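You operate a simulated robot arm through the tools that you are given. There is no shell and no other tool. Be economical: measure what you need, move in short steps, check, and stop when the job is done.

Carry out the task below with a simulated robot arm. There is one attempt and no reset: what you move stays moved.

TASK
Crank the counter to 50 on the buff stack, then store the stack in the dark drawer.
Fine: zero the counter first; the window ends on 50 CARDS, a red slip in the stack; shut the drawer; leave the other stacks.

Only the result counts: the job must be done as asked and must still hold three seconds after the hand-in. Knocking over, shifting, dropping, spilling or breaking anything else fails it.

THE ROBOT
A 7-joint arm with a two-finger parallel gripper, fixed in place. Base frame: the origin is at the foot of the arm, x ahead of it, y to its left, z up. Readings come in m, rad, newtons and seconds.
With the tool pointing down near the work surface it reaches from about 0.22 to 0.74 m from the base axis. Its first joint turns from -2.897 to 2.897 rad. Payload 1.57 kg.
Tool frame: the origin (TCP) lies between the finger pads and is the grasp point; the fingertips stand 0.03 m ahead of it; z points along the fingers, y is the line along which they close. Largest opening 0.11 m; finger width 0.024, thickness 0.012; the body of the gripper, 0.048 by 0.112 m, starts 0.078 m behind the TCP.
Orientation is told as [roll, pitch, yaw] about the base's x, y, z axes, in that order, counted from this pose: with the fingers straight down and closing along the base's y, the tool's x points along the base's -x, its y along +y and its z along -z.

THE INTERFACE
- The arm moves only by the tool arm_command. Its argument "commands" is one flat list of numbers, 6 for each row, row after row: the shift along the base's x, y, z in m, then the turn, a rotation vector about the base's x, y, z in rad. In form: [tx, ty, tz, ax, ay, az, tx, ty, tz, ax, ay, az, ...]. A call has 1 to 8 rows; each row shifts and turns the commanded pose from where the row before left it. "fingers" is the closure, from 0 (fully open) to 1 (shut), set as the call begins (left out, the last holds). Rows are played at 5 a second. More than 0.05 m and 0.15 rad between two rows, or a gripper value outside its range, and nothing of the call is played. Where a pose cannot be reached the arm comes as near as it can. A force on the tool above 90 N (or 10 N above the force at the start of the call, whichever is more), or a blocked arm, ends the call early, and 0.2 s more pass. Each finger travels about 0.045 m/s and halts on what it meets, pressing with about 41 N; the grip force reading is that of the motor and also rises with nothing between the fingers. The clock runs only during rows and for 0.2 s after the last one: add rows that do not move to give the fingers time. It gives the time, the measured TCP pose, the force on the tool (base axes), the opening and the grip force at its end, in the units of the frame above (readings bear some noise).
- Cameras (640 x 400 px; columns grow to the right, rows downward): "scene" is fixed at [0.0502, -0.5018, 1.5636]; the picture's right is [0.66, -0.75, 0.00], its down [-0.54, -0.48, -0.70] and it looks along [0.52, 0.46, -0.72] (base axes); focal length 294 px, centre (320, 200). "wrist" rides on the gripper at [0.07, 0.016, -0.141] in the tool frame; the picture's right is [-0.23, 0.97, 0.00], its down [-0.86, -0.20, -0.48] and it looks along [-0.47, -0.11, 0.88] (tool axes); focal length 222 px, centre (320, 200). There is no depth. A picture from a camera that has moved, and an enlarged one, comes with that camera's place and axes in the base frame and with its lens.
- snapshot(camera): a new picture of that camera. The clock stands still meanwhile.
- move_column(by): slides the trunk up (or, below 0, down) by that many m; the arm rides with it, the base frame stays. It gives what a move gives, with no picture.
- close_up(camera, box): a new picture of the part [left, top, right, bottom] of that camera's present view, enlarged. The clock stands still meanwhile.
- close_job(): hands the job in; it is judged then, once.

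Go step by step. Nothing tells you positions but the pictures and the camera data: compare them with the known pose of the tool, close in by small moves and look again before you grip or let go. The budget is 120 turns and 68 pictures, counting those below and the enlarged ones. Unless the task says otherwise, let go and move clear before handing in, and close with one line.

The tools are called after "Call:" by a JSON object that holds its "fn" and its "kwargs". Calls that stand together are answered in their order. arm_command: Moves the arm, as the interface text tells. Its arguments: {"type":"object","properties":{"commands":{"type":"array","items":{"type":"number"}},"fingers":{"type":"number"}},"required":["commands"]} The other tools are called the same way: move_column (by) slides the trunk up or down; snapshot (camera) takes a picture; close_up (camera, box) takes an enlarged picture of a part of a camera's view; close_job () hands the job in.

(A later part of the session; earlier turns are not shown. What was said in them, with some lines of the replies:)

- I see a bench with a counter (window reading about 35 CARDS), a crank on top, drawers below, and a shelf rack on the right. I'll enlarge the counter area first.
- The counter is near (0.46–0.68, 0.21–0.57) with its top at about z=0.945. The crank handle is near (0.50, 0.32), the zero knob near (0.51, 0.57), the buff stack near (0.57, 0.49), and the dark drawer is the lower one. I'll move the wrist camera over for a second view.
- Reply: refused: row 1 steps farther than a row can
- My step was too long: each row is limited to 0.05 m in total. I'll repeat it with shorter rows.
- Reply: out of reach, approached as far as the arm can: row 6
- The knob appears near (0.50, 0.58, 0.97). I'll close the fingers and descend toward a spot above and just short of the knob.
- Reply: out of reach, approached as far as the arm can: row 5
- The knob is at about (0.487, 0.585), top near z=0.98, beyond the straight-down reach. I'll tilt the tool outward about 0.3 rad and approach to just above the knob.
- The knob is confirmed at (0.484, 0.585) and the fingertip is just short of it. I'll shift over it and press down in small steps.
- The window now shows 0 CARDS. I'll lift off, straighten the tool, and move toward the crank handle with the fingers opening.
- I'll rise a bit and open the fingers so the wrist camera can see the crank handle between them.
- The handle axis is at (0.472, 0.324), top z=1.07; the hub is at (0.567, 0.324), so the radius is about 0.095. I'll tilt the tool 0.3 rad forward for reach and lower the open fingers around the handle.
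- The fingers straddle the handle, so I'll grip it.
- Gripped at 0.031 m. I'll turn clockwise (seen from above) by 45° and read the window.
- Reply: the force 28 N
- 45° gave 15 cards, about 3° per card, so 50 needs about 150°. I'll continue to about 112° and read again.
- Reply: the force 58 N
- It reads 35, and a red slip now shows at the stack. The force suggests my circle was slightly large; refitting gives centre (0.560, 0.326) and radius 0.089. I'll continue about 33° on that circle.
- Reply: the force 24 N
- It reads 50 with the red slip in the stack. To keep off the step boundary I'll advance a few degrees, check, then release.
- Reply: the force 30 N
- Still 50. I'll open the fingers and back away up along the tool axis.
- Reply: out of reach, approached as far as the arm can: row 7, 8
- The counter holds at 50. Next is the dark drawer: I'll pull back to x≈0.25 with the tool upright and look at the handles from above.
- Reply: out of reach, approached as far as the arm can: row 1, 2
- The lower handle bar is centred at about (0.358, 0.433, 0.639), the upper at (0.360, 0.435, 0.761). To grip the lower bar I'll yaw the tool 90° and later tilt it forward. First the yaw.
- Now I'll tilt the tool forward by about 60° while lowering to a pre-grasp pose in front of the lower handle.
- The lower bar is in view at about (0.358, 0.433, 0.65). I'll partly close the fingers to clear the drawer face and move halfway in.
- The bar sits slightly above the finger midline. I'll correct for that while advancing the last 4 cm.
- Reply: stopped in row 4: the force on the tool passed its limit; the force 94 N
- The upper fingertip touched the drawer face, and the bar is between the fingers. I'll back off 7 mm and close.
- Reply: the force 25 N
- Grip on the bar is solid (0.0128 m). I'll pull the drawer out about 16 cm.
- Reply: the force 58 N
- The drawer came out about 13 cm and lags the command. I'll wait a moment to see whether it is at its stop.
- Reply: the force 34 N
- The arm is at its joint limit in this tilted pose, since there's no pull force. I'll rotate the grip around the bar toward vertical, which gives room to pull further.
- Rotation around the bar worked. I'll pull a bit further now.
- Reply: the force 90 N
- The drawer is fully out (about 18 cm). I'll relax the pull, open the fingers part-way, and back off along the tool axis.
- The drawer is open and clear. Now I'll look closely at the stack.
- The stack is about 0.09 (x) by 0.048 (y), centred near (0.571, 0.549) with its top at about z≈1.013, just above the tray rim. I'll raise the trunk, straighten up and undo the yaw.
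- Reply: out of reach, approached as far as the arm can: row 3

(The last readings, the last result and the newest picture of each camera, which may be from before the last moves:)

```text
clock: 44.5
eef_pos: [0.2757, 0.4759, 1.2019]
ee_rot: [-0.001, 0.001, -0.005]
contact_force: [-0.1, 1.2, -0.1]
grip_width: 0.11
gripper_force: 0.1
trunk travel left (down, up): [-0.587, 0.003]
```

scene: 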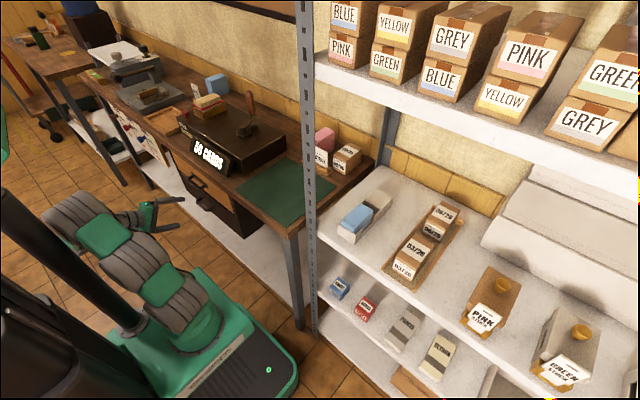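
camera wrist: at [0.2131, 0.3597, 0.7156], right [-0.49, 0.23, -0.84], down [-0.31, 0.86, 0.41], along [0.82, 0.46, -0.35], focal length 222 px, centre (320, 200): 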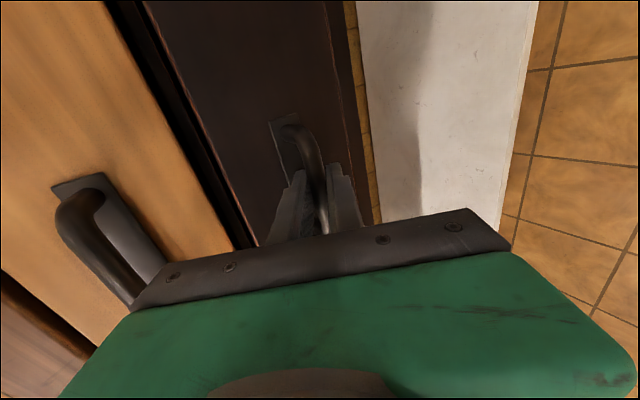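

Now I'll tilt forward 0.5 rad and move toward the stack at a safe height.

Call:
{"fn": "arm_command", "kwargs": {"commands": [0.03, 0.02, 0, 0, -0.125, 0, 0.03, 0.02, 0, 0, -0.125, 0, 0.03, 0.015, -0.02, 0, -0.125, 0, 0.04, 0.018, -0.02, 0, -0.125, 0, 0.03, 0, -0.02, 0, 0, 0, 0.03, 0, -0.015, 0, 0, 0, 0, 0, 0, 0, 0, 0]}}

Call:
{"fn": "snapshot", "kwargs": {"camera": "wrist"}}

```text
clock: 46.1
eef_pos: [0.463, 0.546, 1.1204]
ee_rot: [0.002, -0.5, -0.003]
contact_force: [0.1, 0.9, 0.3]
grip_width: 0.1101
gripper_force: 0.0
out of reach, approached as far as the arm can: row 2
trunk travel left (down, up): [-0.587, 0.003]
```

```text
27 pictures are left
camera wrist: at [0.3341, 0.5611, 1.2117], right [0.2, 0.97, 0.11], down [0.52, -0.2, 0.83], along [0.83, -0.11, -0.55], focal length 222 px, centre (320, 200)
```

wrist: 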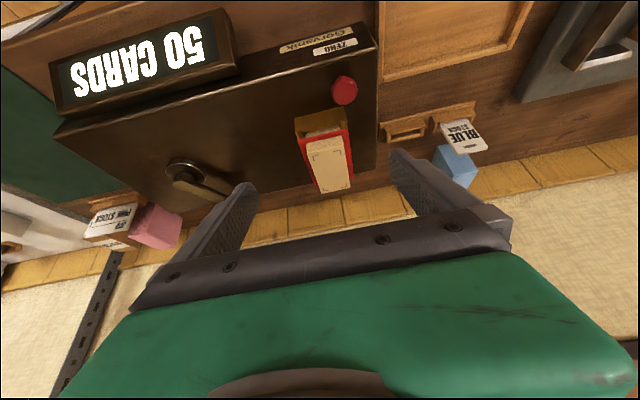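

Call:
{"fn": "close_up", "kwargs": {"camera": "wrist", "box": [270, 70, 398, 150]}}

Call:
{"fn": "close_up", "kwargs": {"camera": "wrist", "box": [262, 120, 390, 200]}}

```text
5.00 times, centred on (334, 110) of wrist
camera zoom: at [0.3341, 0.5611, 1.2117], right [0.2, 0.97, 0.11], down [0.52, -0.2, 0.83], along [0.83, -0.11, -0.55], focal length 1111 px, centre (250, 650)
```

zoom: 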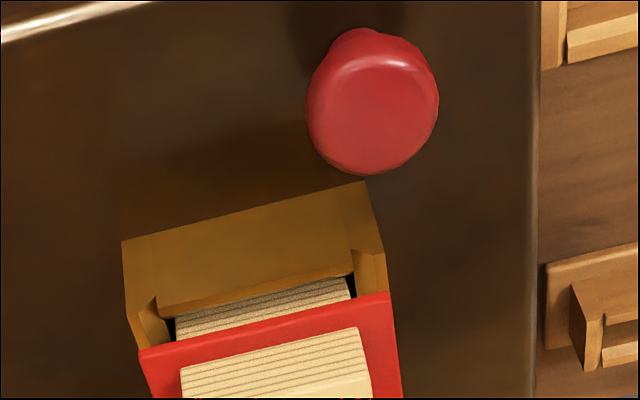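

```text
5.00 times, centred on (326, 160) of wrist
camera zoom: at [0.3341, 0.5611, 1.2117], right [0.2, 0.97, 0.11], down [0.52, -0.2, 0.83], along [0.83, -0.11, -0.55], focal length 1111 px, centre (290, 400)
```

zoom: 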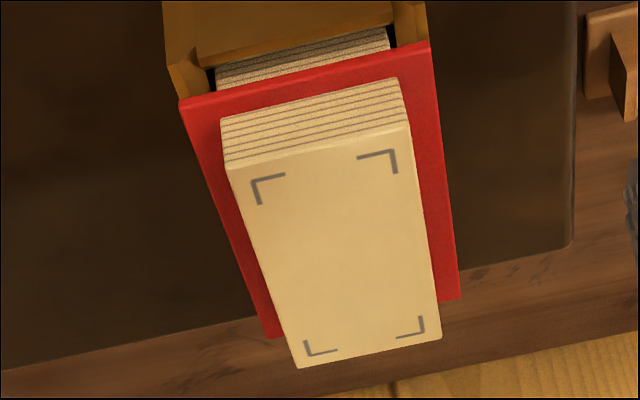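

Both cameras agree: stack x 0.527–0.617, y 0.527–0.572, top 1.013, with the slip just above the tray rim. I'll move over it and descend to just above grip height.

Call:
{"fn": "arm_command", "kwargs": {"commands": [0.035, 0.002, 0, 0, 0, 0, 0.035, 0.002, 0, 0, 0, 0, 0.028, 0, -0.02, 0, 0, 0, 0, 0, -0.03, 0, 0, 0, 0, 0, -0.02, 0, 0, 0, 0, 0, 0, 0, 0, 0]}}

Call:
{"fn": "snapshot", "kwargs": {"camera": "wrist"}}

Call:
{"fn": "close_up", "kwargs": {"camera": "scene", "box": [168, 70, 248, 120]}}

```text
clock: 47.5
eef_pos: [0.5307, 0.5349, 1.0345]
ee_rot: [0.002, -0.497, -0.003]
contact_force: [0.0, -0.6, 0.2]
grip_width: 0.1098
gripper_force: 0.2
out of reach, approached as far as the arm can: row 1, 2, 3
trunk travel left (down, up): [-0.587, 0.003]
```

```text
24 pictures are left
camera wrist: at [0.4025, 0.5526, 1.1257], right [0.2, 0.97, 0.11], down [0.52, -0.2, 0.83], along [0.83, -0.11, -0.55], focal length 222 px, centre (320, 200)
```

wrist: 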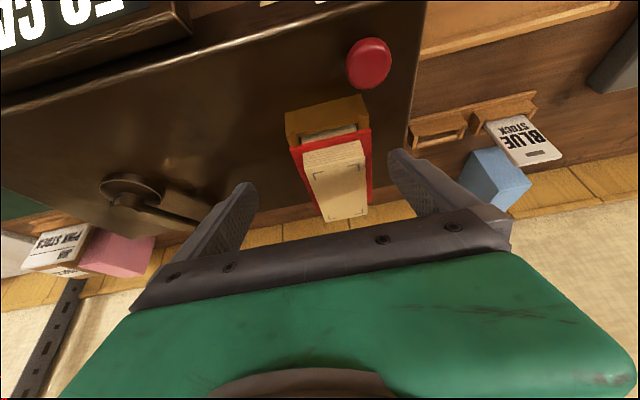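

```text
8.00 times, centred on (208, 95) of scene
camera zoom: at [0.0502, -0.5018, 1.5636], right [0.66, -0.75, 0.0], down [-0.54, -0.48, -0.7], along [0.52, 0.46, -0.72], focal length 2351 px, centre (1216, 1040)
```

zoom: 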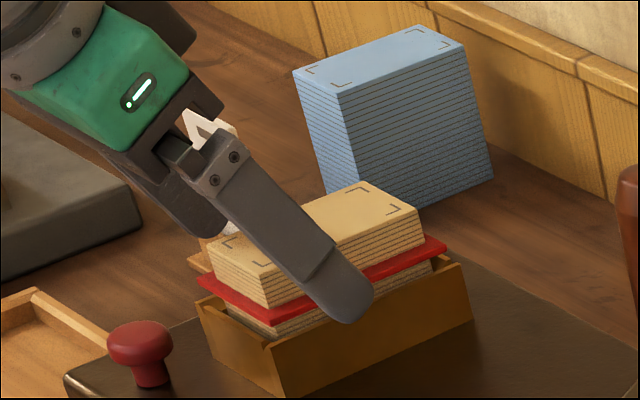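

The straight approach runs out of reach at this tilt. I'll tilt further to about 0.75 rad at a slightly raised height.

Call:
{"fn": "arm_command", "kwargs": {"commands": [0, 0, 0.02, 0, 0, 0, 0, 0, 0, 0, -0.125, 0, 0, 0, 0, 0, -0.125, 0, 0, 0, 0, 0, 0, 0]}}

```text
clock: 48.5
eef_pos: [0.5293, 0.5361, 1.0542]
ee_rot: [0.004, -0.75, -0.006]
contact_force: [0.0, -0.2, 0.1]
grip_width: 0.1101
gripper_force: 0.1
trunk travel left (down, up): [-0.587, 0.003]
```

Call:
{"fn": "arm_command", "kwargs": {"commands": [0.014, 0.007, 0, 0, 0, 0, 0.0147, 0.007, 0, 0, 0, 0, 0, 0, -0.015, 0, 0, 0, 0, 0, 0, 0, 0, 0]}}

Call:
{"fn": "snapshot", "kwargs": {"camera": "wrist"}}

Call:
{"fn": "close_up", "kwargs": {"camera": "scene", "box": [168, 70, 248, 120]}}

```text
clock: 49.5
eef_pos: [0.557, 0.5485, 1.0394]
ee_rot: [0.004, -0.747, -0.005]
contact_force: [-0.2, 0.7, -0.1]
grip_width: 0.1099
gripper_force: 0.1
trunk travel left (down, up): [-0.587, 0.003]
```

```text
22 pictures are left
camera wrist: at [0.4106, 0.564, 1.095], right [0.17, 0.97, 0.16], down [0.3, -0.2, 0.93], along [0.94, -0.11, -0.33], focal length 222 px, centre (320, 200)
```

wrist: 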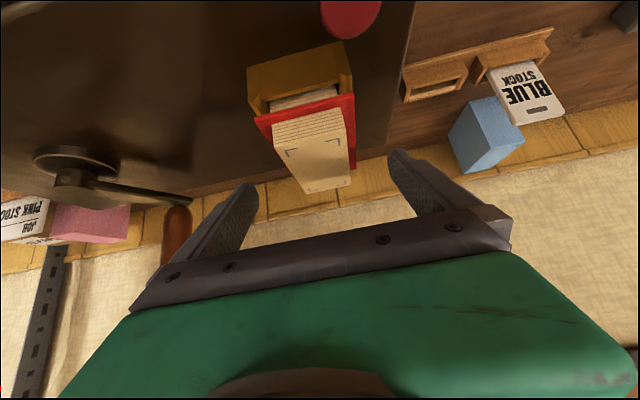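

```text
8.00 times, centred on (208, 95) of scene
camera zoom: at [0.0502, -0.5018, 1.5636], right [0.66, -0.75, 0.0], down [-0.54, -0.48, -0.7], along [0.52, 0.46, -0.72], focal length 2351 px, centre (1216, 1040)
```

zoom: 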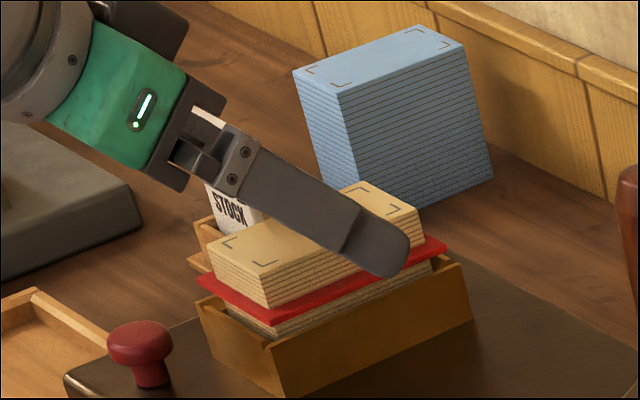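

Aligned over the stack. I'll lower 1.9 cm and close gently.

Call:
{"fn": "arm_command", "kwargs": {"commands": [0, 0.001, -0.01, 0, 0, 0, 0, 0, -0.009, 0, 0, 0, 0, 0, 0, 0, 0, 0]}}

Call:
{"fn": "close_up", "kwargs": {"camera": "scene", "box": [168, 70, 248, 120]}}

```text
clock: 50.4
eef_pos: [0.5559, 0.5503, 1.0206]
ee_rot: [0.005, -0.748, -0.006]
contact_force: [0.1, -0.7, 0.5]
grip_width: 0.1098
gripper_force: 0.1
trunk travel left (down, up): [-0.587, 0.003]
```

```text
8.00 times, centred on (208, 95) of scene
camera zoom: at [0.0502, -0.5018, 1.5636], right [0.66, -0.75, 0.0], down [-0.54, -0.48, -0.7], along [0.52, 0.46, -0.72], focal length 2351 px, centre (1216, 1040)
```

zoom: 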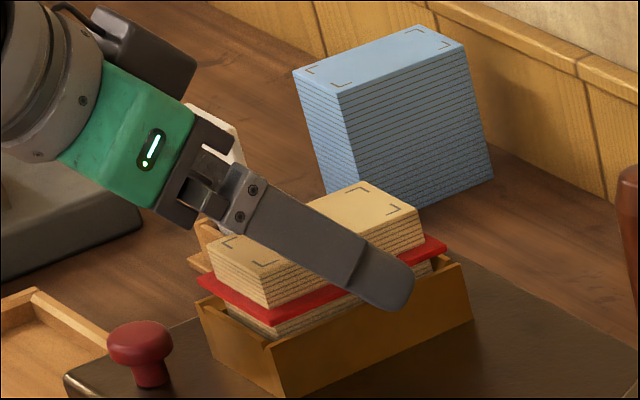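

Call:
{"fn": "arm_command", "kwargs": {"commands": [0, 0, 0, 0, 0, 0, 0, 0, 0, 0, 0, 0, 0, 0, 0, 0, 0, 0, 0, 0, 0, 0, 0, 0, 0, 0, 0, 0, 0, 0], "fingers": 1}}

Call:
{"fn": "close_up", "kwargs": {"camera": "scene", "box": [168, 70, 248, 120]}}

```text
clock: 51.5
eef_pos: [0.5575, 0.5506, 1.0204]
ee_rot: [0.005, -0.748, -0.006]
contact_force: [0.6, 0.7, 0.3]
grip_width: 0.0456
gripper_force: 24.4
trunk travel left (down, up): [-0.587, 0.003]
```

```text
8.00 times, centred on (208, 95) of scene
camera zoom: at [0.0502, -0.5018, 1.5636], right [0.66, -0.75, 0.0], down [-0.54, -0.48, -0.7], along [0.52, 0.46, -0.72], focal length 2351 px, centre (1216, 1040)
```

zoom: 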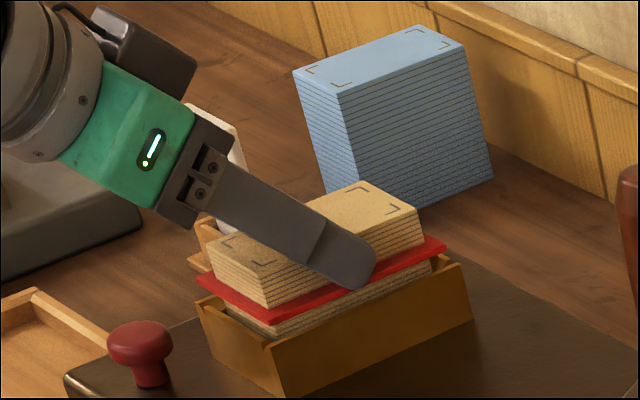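

The grip holds at 0.0456 m on the card block. I'll lift straight up slowly and check that the whole stack comes.

Call:
{"fn": "arm_command", "kwargs": {"commands": [0, 0, 0.008, 0, 0, 0, 0, 0, 0.01, 0, 0, 0, 0, 0, 0.01, 0, 0, 0, 0, 0, 0.01, 0, 0, 0]}}

Call:
{"fn": "close_up", "kwargs": {"camera": "scene", "box": [168, 65, 248, 115]}}

```text
clock: 52.5
eef_pos: [0.5567, 0.5489, 1.0584]
ee_rot: [0.003, -0.747, -0.003]
contact_force: [0.5, 1.1, -1.5]
grip_width: 0.0457
gripper_force: 41.2
trunk travel left (down, up): [-0.587, 0.003]
```

```text
8.00 times, centred on (208, 90) of scene
camera zoom: at [0.0502, -0.5018, 1.5636], right [0.66, -0.75, 0.0], down [-0.54, -0.48, -0.7], along [0.52, 0.46, -0.72], focal length 2351 px, centre (1216, 1080)
```

zoom: 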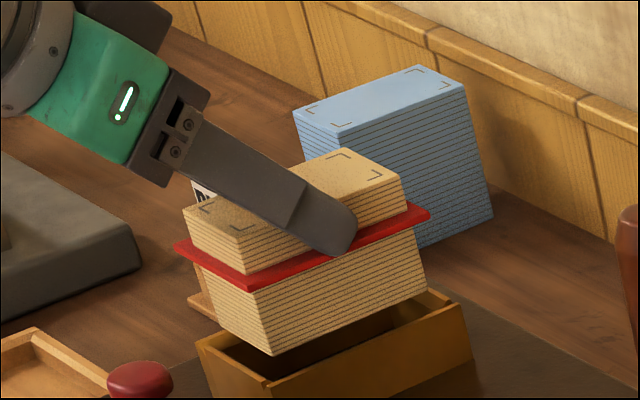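

The whole stack with the slip lifted cleanly; it is about 0.056 m tall, bottom 0.064 below the TCP. I'll raise it a bit more and draw it back over the front of the bench.

Call:
{"fn": "arm_command", "kwargs": {"commands": [0, 0, 0.015, 0, 0, 0, -0.005, 0, 0.02, 0, 0, 0, -0.025, 0, 0.02, 0, 0, 0, -0.035, -0.003, 0.01, 0, 0, 0, -0.04, -0.003, 0, 0, 0, 0, -0.04, -0.003, 0, 0, 0, 0, -0.04, -0.005, 0, 0, 0, 0, -0.04, -0.005, 0, 0, 0, 0]}}

Call:
{"fn": "arm_command", "kwargs": {"commands": [-0.02, 0, 0, 0, 0, 0, -0.018, 0, 0, 0, 0, 0, 0, 0, 0, 0, 0, 0]}}

Call:
{"fn": "snapshot", "kwargs": {"camera": "scene"}}

```text
clock: 54.4
eef_pos: [0.3313, 0.5281, 1.1233]
ee_rot: [0.003, -0.75, -0.006]
contact_force: [0.9, 0.7, -2.6]
grip_width: 0.0457
gripper_force: 40.7
trunk travel left (down, up): [-0.587, 0.003]
```

```text
clock: 55.1
eef_pos: [0.2946, 0.5288, 1.1233]
ee_rot: [0.005, -0.748, -0.005]
contact_force: [0.2, 0.3, -1.9]
grip_width: 0.0454
gripper_force: 40.9
trunk travel left (down, up): [-0.587, 0.003]
```

```text
17 pictures are left
```

scene: 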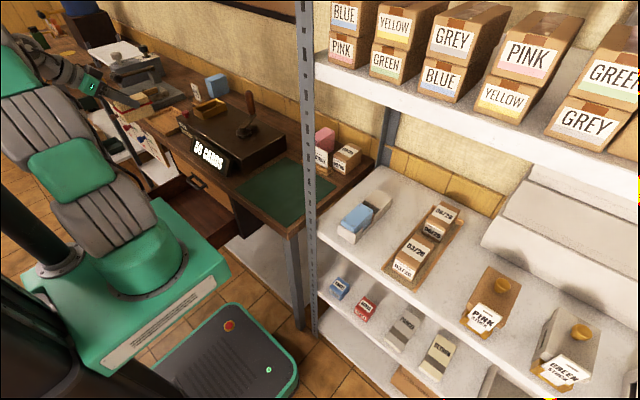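

The stack is held in front of the bench over the open drawer. I'll lower the trunk 0.3 m and check alignment.

Call:
{"fn": "move_column", "kwargs": {"by": -0.3}}

Call:
{"fn": "snapshot", "kwargs": {"camera": "wrist"}}

Call:
{"fn": "close_up", "kwargs": {"camera": "scene", "box": [100, 110, 292, 230]}}

```text
clock: 58.1
eef_pos: [0.2959, 0.5287, 0.8239]
ee_rot: [0.003, -0.748, -0.006]
contact_force: [0.2, 0.4, -3.2]
grip_width: 0.0455
gripper_force: 40.9
trunk travel left (down, up): [-0.287, 0.303]
```

```text
16 pictures are left
camera wrist: at [0.1489, 0.5458, 0.8801], right [0.17, 0.97, 0.16], down [0.3, -0.2, 0.93], along [0.94, -0.11, -0.33], focal length 222 px, centre (320, 200)
```

wrist: 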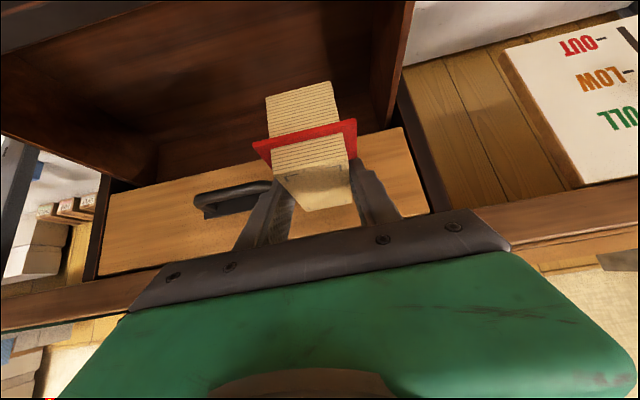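

```text
3.33 times, centred on (196, 170) of scene
camera zoom: at [0.0502, -0.5018, 1.5636], right [0.66, -0.75, 0.0], down [-0.54, -0.48, -0.7], along [0.52, 0.46, -0.72], focal length 980 px, centre (733, 300)
```

zoom: 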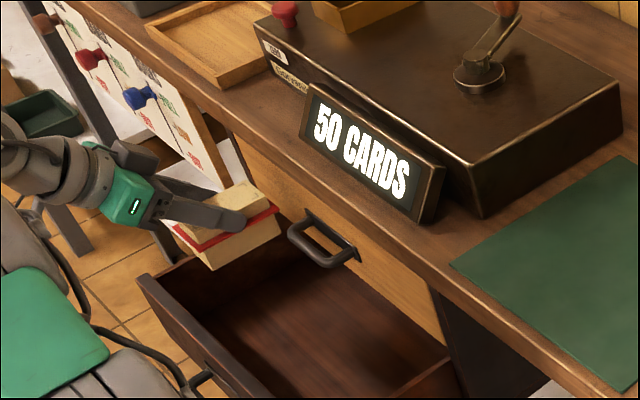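

The stack is positioned over the drawer interior, clear of the upper handle and walls. I'll lower it 10 cm.

Call:
{"fn": "arm_command", "kwargs": {"commands": [0, 0, -0.025, 0, 0, 0, 0, 0, -0.03, 0, 0, 0, 0, 0, -0.025, 0, 0, 0, 0, 0, -0.02, 0, 0, 0, 0, 0, 0, 0, 0, 0]}}

Call:
{"fn": "close_up", "kwargs": {"camera": "scene", "box": [100, 130, 228, 210]}}

```text
clock: 59.4
eef_pos: [0.2957, 0.5278, 0.7228]
ee_rot: [0.003, -0.747, -0.006]
contact_force: [0.4, -0.2, -2.6]
grip_width: 0.0455
gripper_force: 40.3
trunk travel left (down, up): [-0.287, 0.303]
```

```text
5.00 times, centred on (164, 170) of scene
camera zoom: at [0.0502, -0.5018, 1.5636], right [0.66, -0.75, 0.0], down [-0.54, -0.48, -0.7], along [0.52, 0.46, -0.72], focal length 1470 px, centre (1100, 350)
```

zoom: 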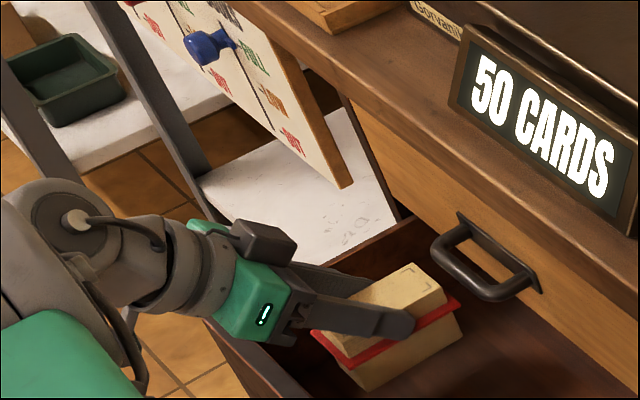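

Call:
{"fn": "arm_command", "kwargs": {"commands": [0, 0, -0.007, 0, 0, 0, 0, 0, -0.007, 0, 0, 0, 0, 0, -0.006, 0, 0, 0]}}

```text
clock: 60.1
eef_pos: [0.2957, 0.529, 0.7026]
ee_rot: [0.003, -0.747, -0.006]
contact_force: [-1.3, -0.2, -1.9]
grip_width: 0.0457
gripper_force: 41.2
trunk travel left (down, up): [-0.287, 0.303]
```

Call:
{"fn": "arm_command", "kwargs": {"commands": [0, 0, -0.005, 0, 0, 0, 0, 0, -0.005, 0, 0, 0, 0, 0, 0, 0, 0, 0]}}

```text
clock: 61.0
eef_pos: [0.2958, 0.5278, 0.6933]
ee_rot: [0.003, -0.746, -0.005]
contact_force: [0.1, -0.8, -1.8]
grip_width: 0.0458
gripper_force: 41.5
trunk travel left (down, up): [-0.287, 0.303]
```

Call:
{"fn": "arm_command", "kwargs": {"commands": [0, 0, -0.004, 0, 0, 0, 0, 0, -0.004, 0, 0, 0, 0, 0, 0, 0, 0, 0]}}

Call:
{"fn": "close_up", "kwargs": {"camera": "scene", "box": [120, 150, 248, 230]}}

```text
clock: 61.8
eef_pos: [0.2956, 0.5289, 0.6843]
ee_rot: [0.005, -0.75, -0.005]
contact_force: [0.3, 0.4, -2.6]
grip_width: 0.0456
gripper_force: 41.0
trunk travel left (down, up): [-0.287, 0.303]
```

```text
5.00 times, centred on (184, 190) of scene
camera zoom: at [0.0502, -0.5018, 1.5636], right [0.66, -0.75, 0.0], down [-0.54, -0.48, -0.7], along [0.52, 0.46, -0.72], focal length 1470 px, centre (1000, 250)
```

zoom: 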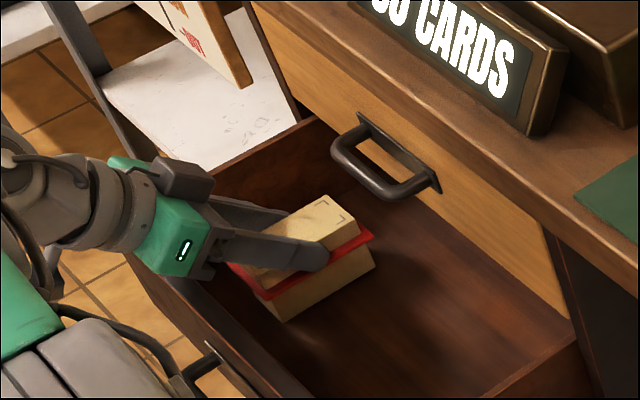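

Call:
{"fn": "arm_command", "kwargs": {"commands": [0.004, 0, -0.004, 0, 0, 0, 0.004, 0, -0.004, 0, 0, 0, 0, 0, 0, 0, 0, 0]}}

Call:
{"fn": "snapshot", "kwargs": {"camera": "wrist"}}

```text
clock: 62.5
eef_pos: [0.3042, 0.5289, 0.6785]
ee_rot: [0.009, -0.748, -0.009]
contact_force: [-1.3, -0.8, 11.3]
grip_width: 0.0458
gripper_force: 41.5
trunk travel left (down, up): [-0.287, 0.303]
```

```text
12 pictures are left
camera wrist: at [0.1569, 0.545, 0.7346], right [0.17, 0.97, 0.16], down [0.3, -0.21, 0.93], along [0.94, -0.11, -0.33], focal length 222 px, centre (320, 200)
```

wrist: 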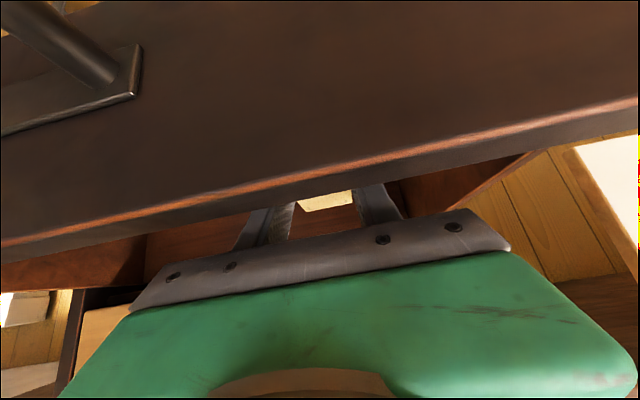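

The vertical force shows the stack resting on the drawer floor (bottom about 0.614). I'll open the fingers and check.

Call:
{"fn": "arm_command", "kwargs": {"commands": [0, 0, 0, 0, 0, 0, 0, 0, 0, 0, 0, 0, 0, 0, 0, 0, 0, 0, 0, 0, 0, 0, 0, 0], "fingers": 0.3}}

Call:
{"fn": "close_up", "kwargs": {"camera": "scene", "box": [120, 150, 248, 230]}}

```text
clock: 63.5
eef_pos: [0.3042, 0.528, 0.6763]
ee_rot: [0.004, -0.749, -0.006]
contact_force: [0.1, 0.2, -0.7]
grip_width: 0.0769
gripper_force: 0.0
trunk travel left (down, up): [-0.287, 0.303]
```

```text
5.00 times, centred on (184, 190) of scene
camera zoom: at [0.0502, -0.5018, 1.5636], right [0.66, -0.75, 0.0], down [-0.54, -0.48, -0.7], along [0.52, 0.46, -0.72], focal length 1470 px, centre (1000, 250)
```

zoom: 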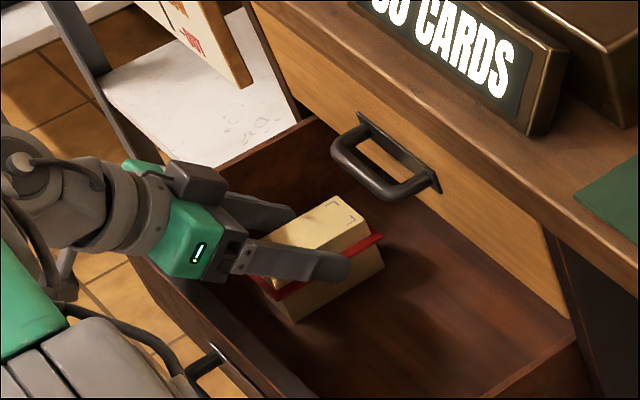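

The stack stands in the drawer. I'll rise straight up, then move back in front of the drawer with closed fingers.

Call:
{"fn": "arm_command", "kwargs": {"commands": [0, 0, 0.03, 0, 0, 0, 0, 0, 0.04, 0, 0, 0, 0, 0, 0.045, 0, 0, 0, -0.02, 0.005, 0.04, 0, 0, 0, -0.04, 0.006, 0.01, 0, 0, 0, -0.04, 0.006, 0, 0, 0, 0, -0.04, 0.005, 0, 0, 0, 0, -0.035, 0, 0, 0, 0, 0]}}

Call:
{"fn": "close_up", "kwargs": {"camera": "scene", "box": [80, 120, 272, 240]}}

```text
clock: 65.3
eef_pos: [0.1571, 0.5355, 0.8327]
ee_rot: [-0.005, -0.75, -0.027]
contact_force: [-0.2, -0.7, 0.3]
grip_width: 0.0769
gripper_force: 0.1
out of reach, approached as far as the arm can: row 7, 8
trunk travel left (down, up): [-0.287, 0.303]
```

```text
3.33 times, centred on (176, 180) of scene
camera zoom: at [0.0502, -0.5018, 1.5636], right [0.66, -0.75, 0.0], down [-0.54, -0.48, -0.7], along [0.52, 0.46, -0.72], focal length 980 px, centre (800, 267)
```

zoom: 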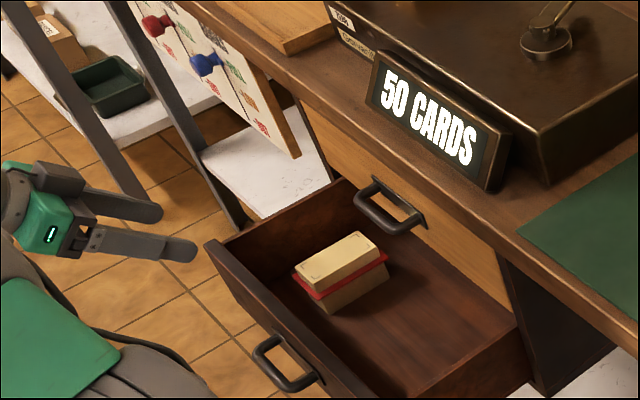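

The stack stands upright in the drawer with its slip. I'll close the fingers, reduce the tilt to get in front of the drawer face, and lower beside the handle.

Call:
{"fn": "arm_command", "kwargs": {"commands": [0, 0, 0, 0, 0.15, 0, 0, 0, 0, 0, 0.15, 0, -0.007, 0.005, 0, 0, 0.15, 0, -0.01, 0, -0.03, 0, 0, 0, 0, 0, 0, 0, 0, 0], "fingers": 1}}

Call:
{"fn": "arm_command", "kwargs": {"commands": [0, 0, -0.03, 0, 0, 0, 0, 0, -0.03, 0, 0, 0, 0, 0, -0.03, 0, 0, 0, 0, 0, -0.03, 0, 0, 0]}}

Call:
{"fn": "close_up", "kwargs": {"camera": "scene", "box": [80, 120, 272, 240]}}

```text
clock: 66.5
eef_pos: [0.1264, 0.5426, 0.803]
ee_rot: [0.002, -0.297, -0.005]
contact_force: [-0.8, -0.2, 0.1]
grip_width: 0.0
gripper_force: 16.0
trunk travel left (down, up): [-0.287, 0.303]
```

```text
clock: 67.5
eef_pos: [0.1251, 0.5422, 0.6843]
ee_rot: [0.003, -0.298, -0.006]
contact_force: [0.3, -0.1, 1.3]
grip_width: 0.0
gripper_force: 21.2
trunk travel left (down, up): [-0.287, 0.303]
```

```text
3.33 times, centred on (176, 180) of scene
camera zoom: at [0.0502, -0.5018, 1.5636], right [0.66, -0.75, 0.0], down [-0.54, -0.48, -0.7], along [0.52, 0.46, -0.72], focal length 980 px, centre (800, 267)
```

zoom: 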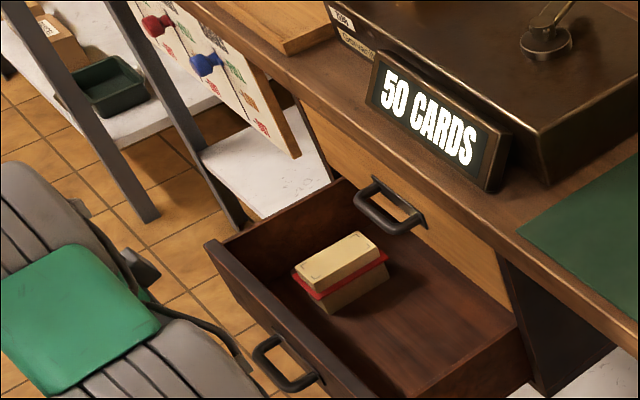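

Now I'll push the drawer face slowly in +x.

Call:
{"fn": "arm_command", "kwargs": {"commands": [0.03, 0, 0, 0, 0, 0, 0.02, 0, 0, 0, 0, 0, 0.015, 0, 0, 0, 0, 0, 0.012, 0, 0, 0, 0, 0, 0.012, 0, 0, 0, 0, 0, 0.015, 0, 0, 0, 0, 0, 0.015, 0, 0, 0, 0, 0, 0.015, 0, 0, 0, 0, 0]}}

Call:
{"fn": "close_up", "kwargs": {"camera": "scene", "box": [80, 120, 272, 240]}}

```text
clock: 69.3
eef_pos: [0.262, 0.5401, 0.6795]
ee_rot: [-0.001, -0.299, -0.005]
contact_force: [0.2, 0.4, 0.7]
grip_width: 0.0
gripper_force: 21.2
trunk travel left (down, up): [-0.287, 0.303]
```

```text
3.33 times, centred on (176, 180) of scene
camera zoom: at [0.0502, -0.5018, 1.5636], right [0.66, -0.75, 0.0], down [-0.54, -0.48, -0.7], along [0.52, 0.46, -0.72], focal length 980 px, centre (800, 267)
```

zoom: 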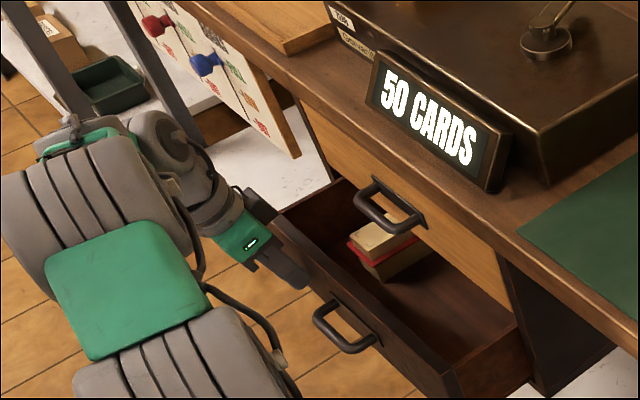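

The drawer is moving in and the stack rides along upright. I'll continue, adding forward tilt so the gripper body stays clear of the upper handle and bench.

Call:
{"fn": "arm_command", "kwargs": {"commands": [0.008, 0.005, 0, 0, -0.1, 0, 0.01, 0.005, 0, 0, -0.1, 0, 0.01, 0, -0.003, 0, -0.1, 0, 0.012, 0, -0.003, 0, -0.1, 0, 0.015, 0, 0, 0, 0, 0, 0.015, 0, 0, 0, 0, 0, 0.012, 0, 0, 0, 0, 0]}}

Call:
{"fn": "close_up", "kwargs": {"camera": "scene", "box": [80, 120, 272, 240]}}

```text
clock: 71.0
eef_pos: [0.3425, 0.5523, 0.6748]
ee_rot: [0.004, -0.697, -0.007]
contact_force: [0.5, 1.3, 0.4]
grip_width: 0.0002
gripper_force: 20.9
trunk travel left (down, up): [-0.287, 0.303]
```

```text
3.33 times, centred on (176, 180) of scene
camera zoom: at [0.0502, -0.5018, 1.5636], right [0.66, -0.75, 0.0], down [-0.54, -0.48, -0.7], along [0.52, 0.46, -0.72], focal length 980 px, centre (800, 267)
```

zoom: 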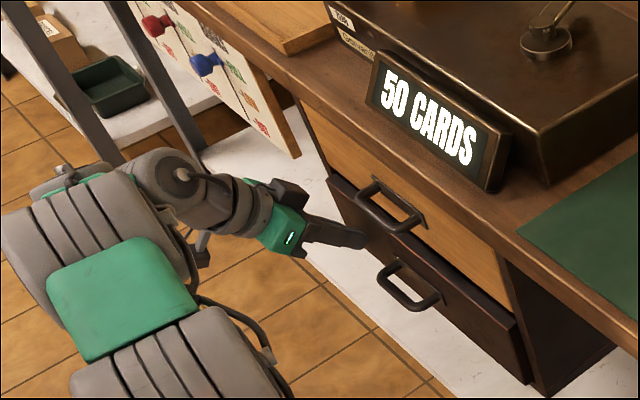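

Nearly shut, roughly 2 cm left. I'll push in small steps until the face resists.

Call:
{"fn": "arm_command", "kwargs": {"commands": [0.007, 0, 0, 0, 0, 0, 0.007, 0, 0, 0, 0, 0, 0.006, 0, 0, 0, 0, 0, 0.006, 0, 0, 0, 0, 0, 0.005, 0, 0, 0, 0, 0, 0.004, 0, 0, 0, 0, 0]}}

Call:
{"fn": "close_up", "kwargs": {"camera": "scene", "box": [140, 140, 268, 220]}}

```text
clock: 72.0
eef_pos: [0.3563, 0.5543, 0.6744]
ee_rot: [-0.01, -0.681, 0.012]
contact_force: [-75.9, -14.9, 27.2]
grip_width: 0.0
gripper_force: 20.8
trunk travel left (down, up): [-0.287, 0.303]
stopped in row 5: the force on the tool passed its limit (the readings are from after the stop); the commanded pose is now the measured one
```

```text
5.00 times, centred on (204, 180) of scene
camera zoom: at [0.0502, -0.5018, 1.5636], right [0.66, -0.75, 0.0], down [-0.54, -0.48, -0.7], along [0.52, 0.46, -0.72], focal length 1470 px, centre (900, 300)
```

zoom: 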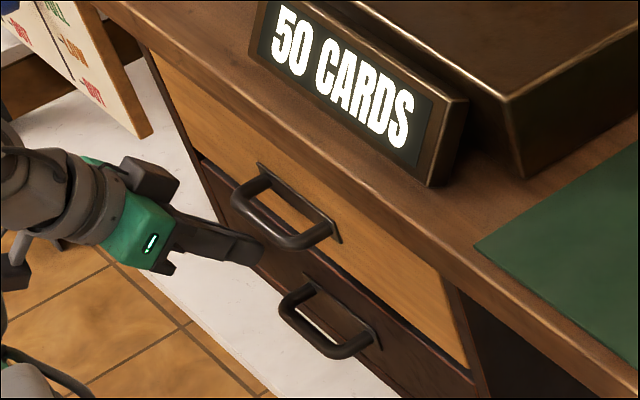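

The push hit a hard stop at 76 N. I'll back away and compare with the drawer's original appearance.

Call:
{"fn": "arm_command", "kwargs": {"commands": [-0.015, 0, 0.005, 0, 0, 0, -0.03, 0, 0.02, 0, 0, 0, -0.035, 0, 0.03, 0, 0, 0, -0.03, 0, 0.03, 0, 0, 0, -0.02, 0, 0.02, 0, 0, 0]}}

Call:
{"fn": "close_up", "kwargs": {"camera": "scene", "box": [140, 130, 300, 230]}}

```text
clock: 73.2
eef_pos: [0.2355, 0.5531, 0.7742]
ee_rot: [-0.01, -0.684, 0.004]
contact_force: [1.2, 0.0, -0.7]
grip_width: 0.0
gripper_force: 21.1
trunk travel left (down, up): [-0.287, 0.303]
```

```text
4.00 times, centred on (220, 180) of scene
camera zoom: at [0.0502, -0.5018, 1.5636], right [0.66, -0.75, 0.0], down [-0.54, -0.48, -0.7], along [0.52, 0.46, -0.72], focal length 1176 px, centre (720, 280)
```

zoom: 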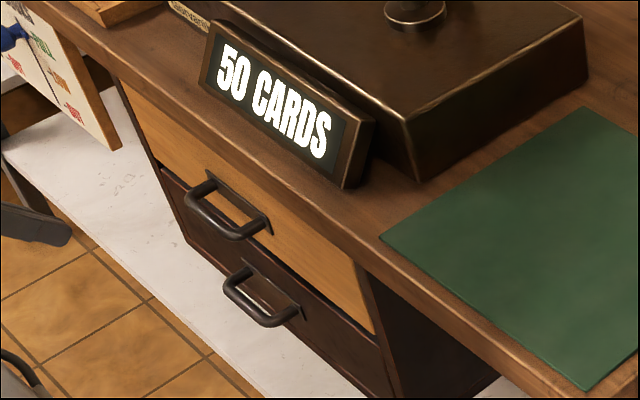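

The drawer looks identical to its original closed state and the window reads 50 CARDS. One final overview before handing in.

Call:
{"fn": "snapshot", "kwargs": {"camera": "scene"}}

```text
4 pictures are left
```

scene: 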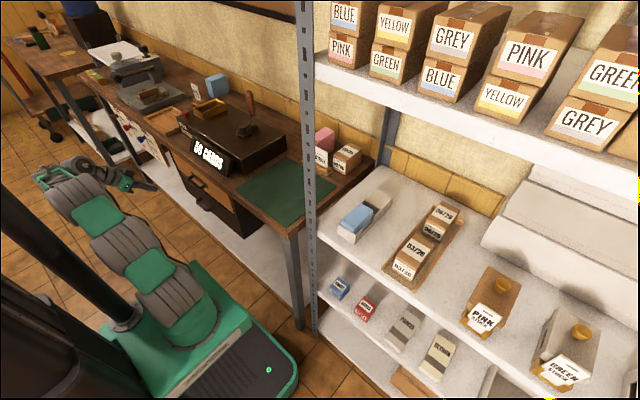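

Everything else is in place and the arm is clear, so I'm handing in.

Call:
{"fn": "close_job", "kwargs": {}}

```text
The job is handed in.
```

The counter was zeroed and cranked to 50 CARDS, the buff stack with its red slip is in the dark drawer, the drawer is shut, and the other stacks were left alone.
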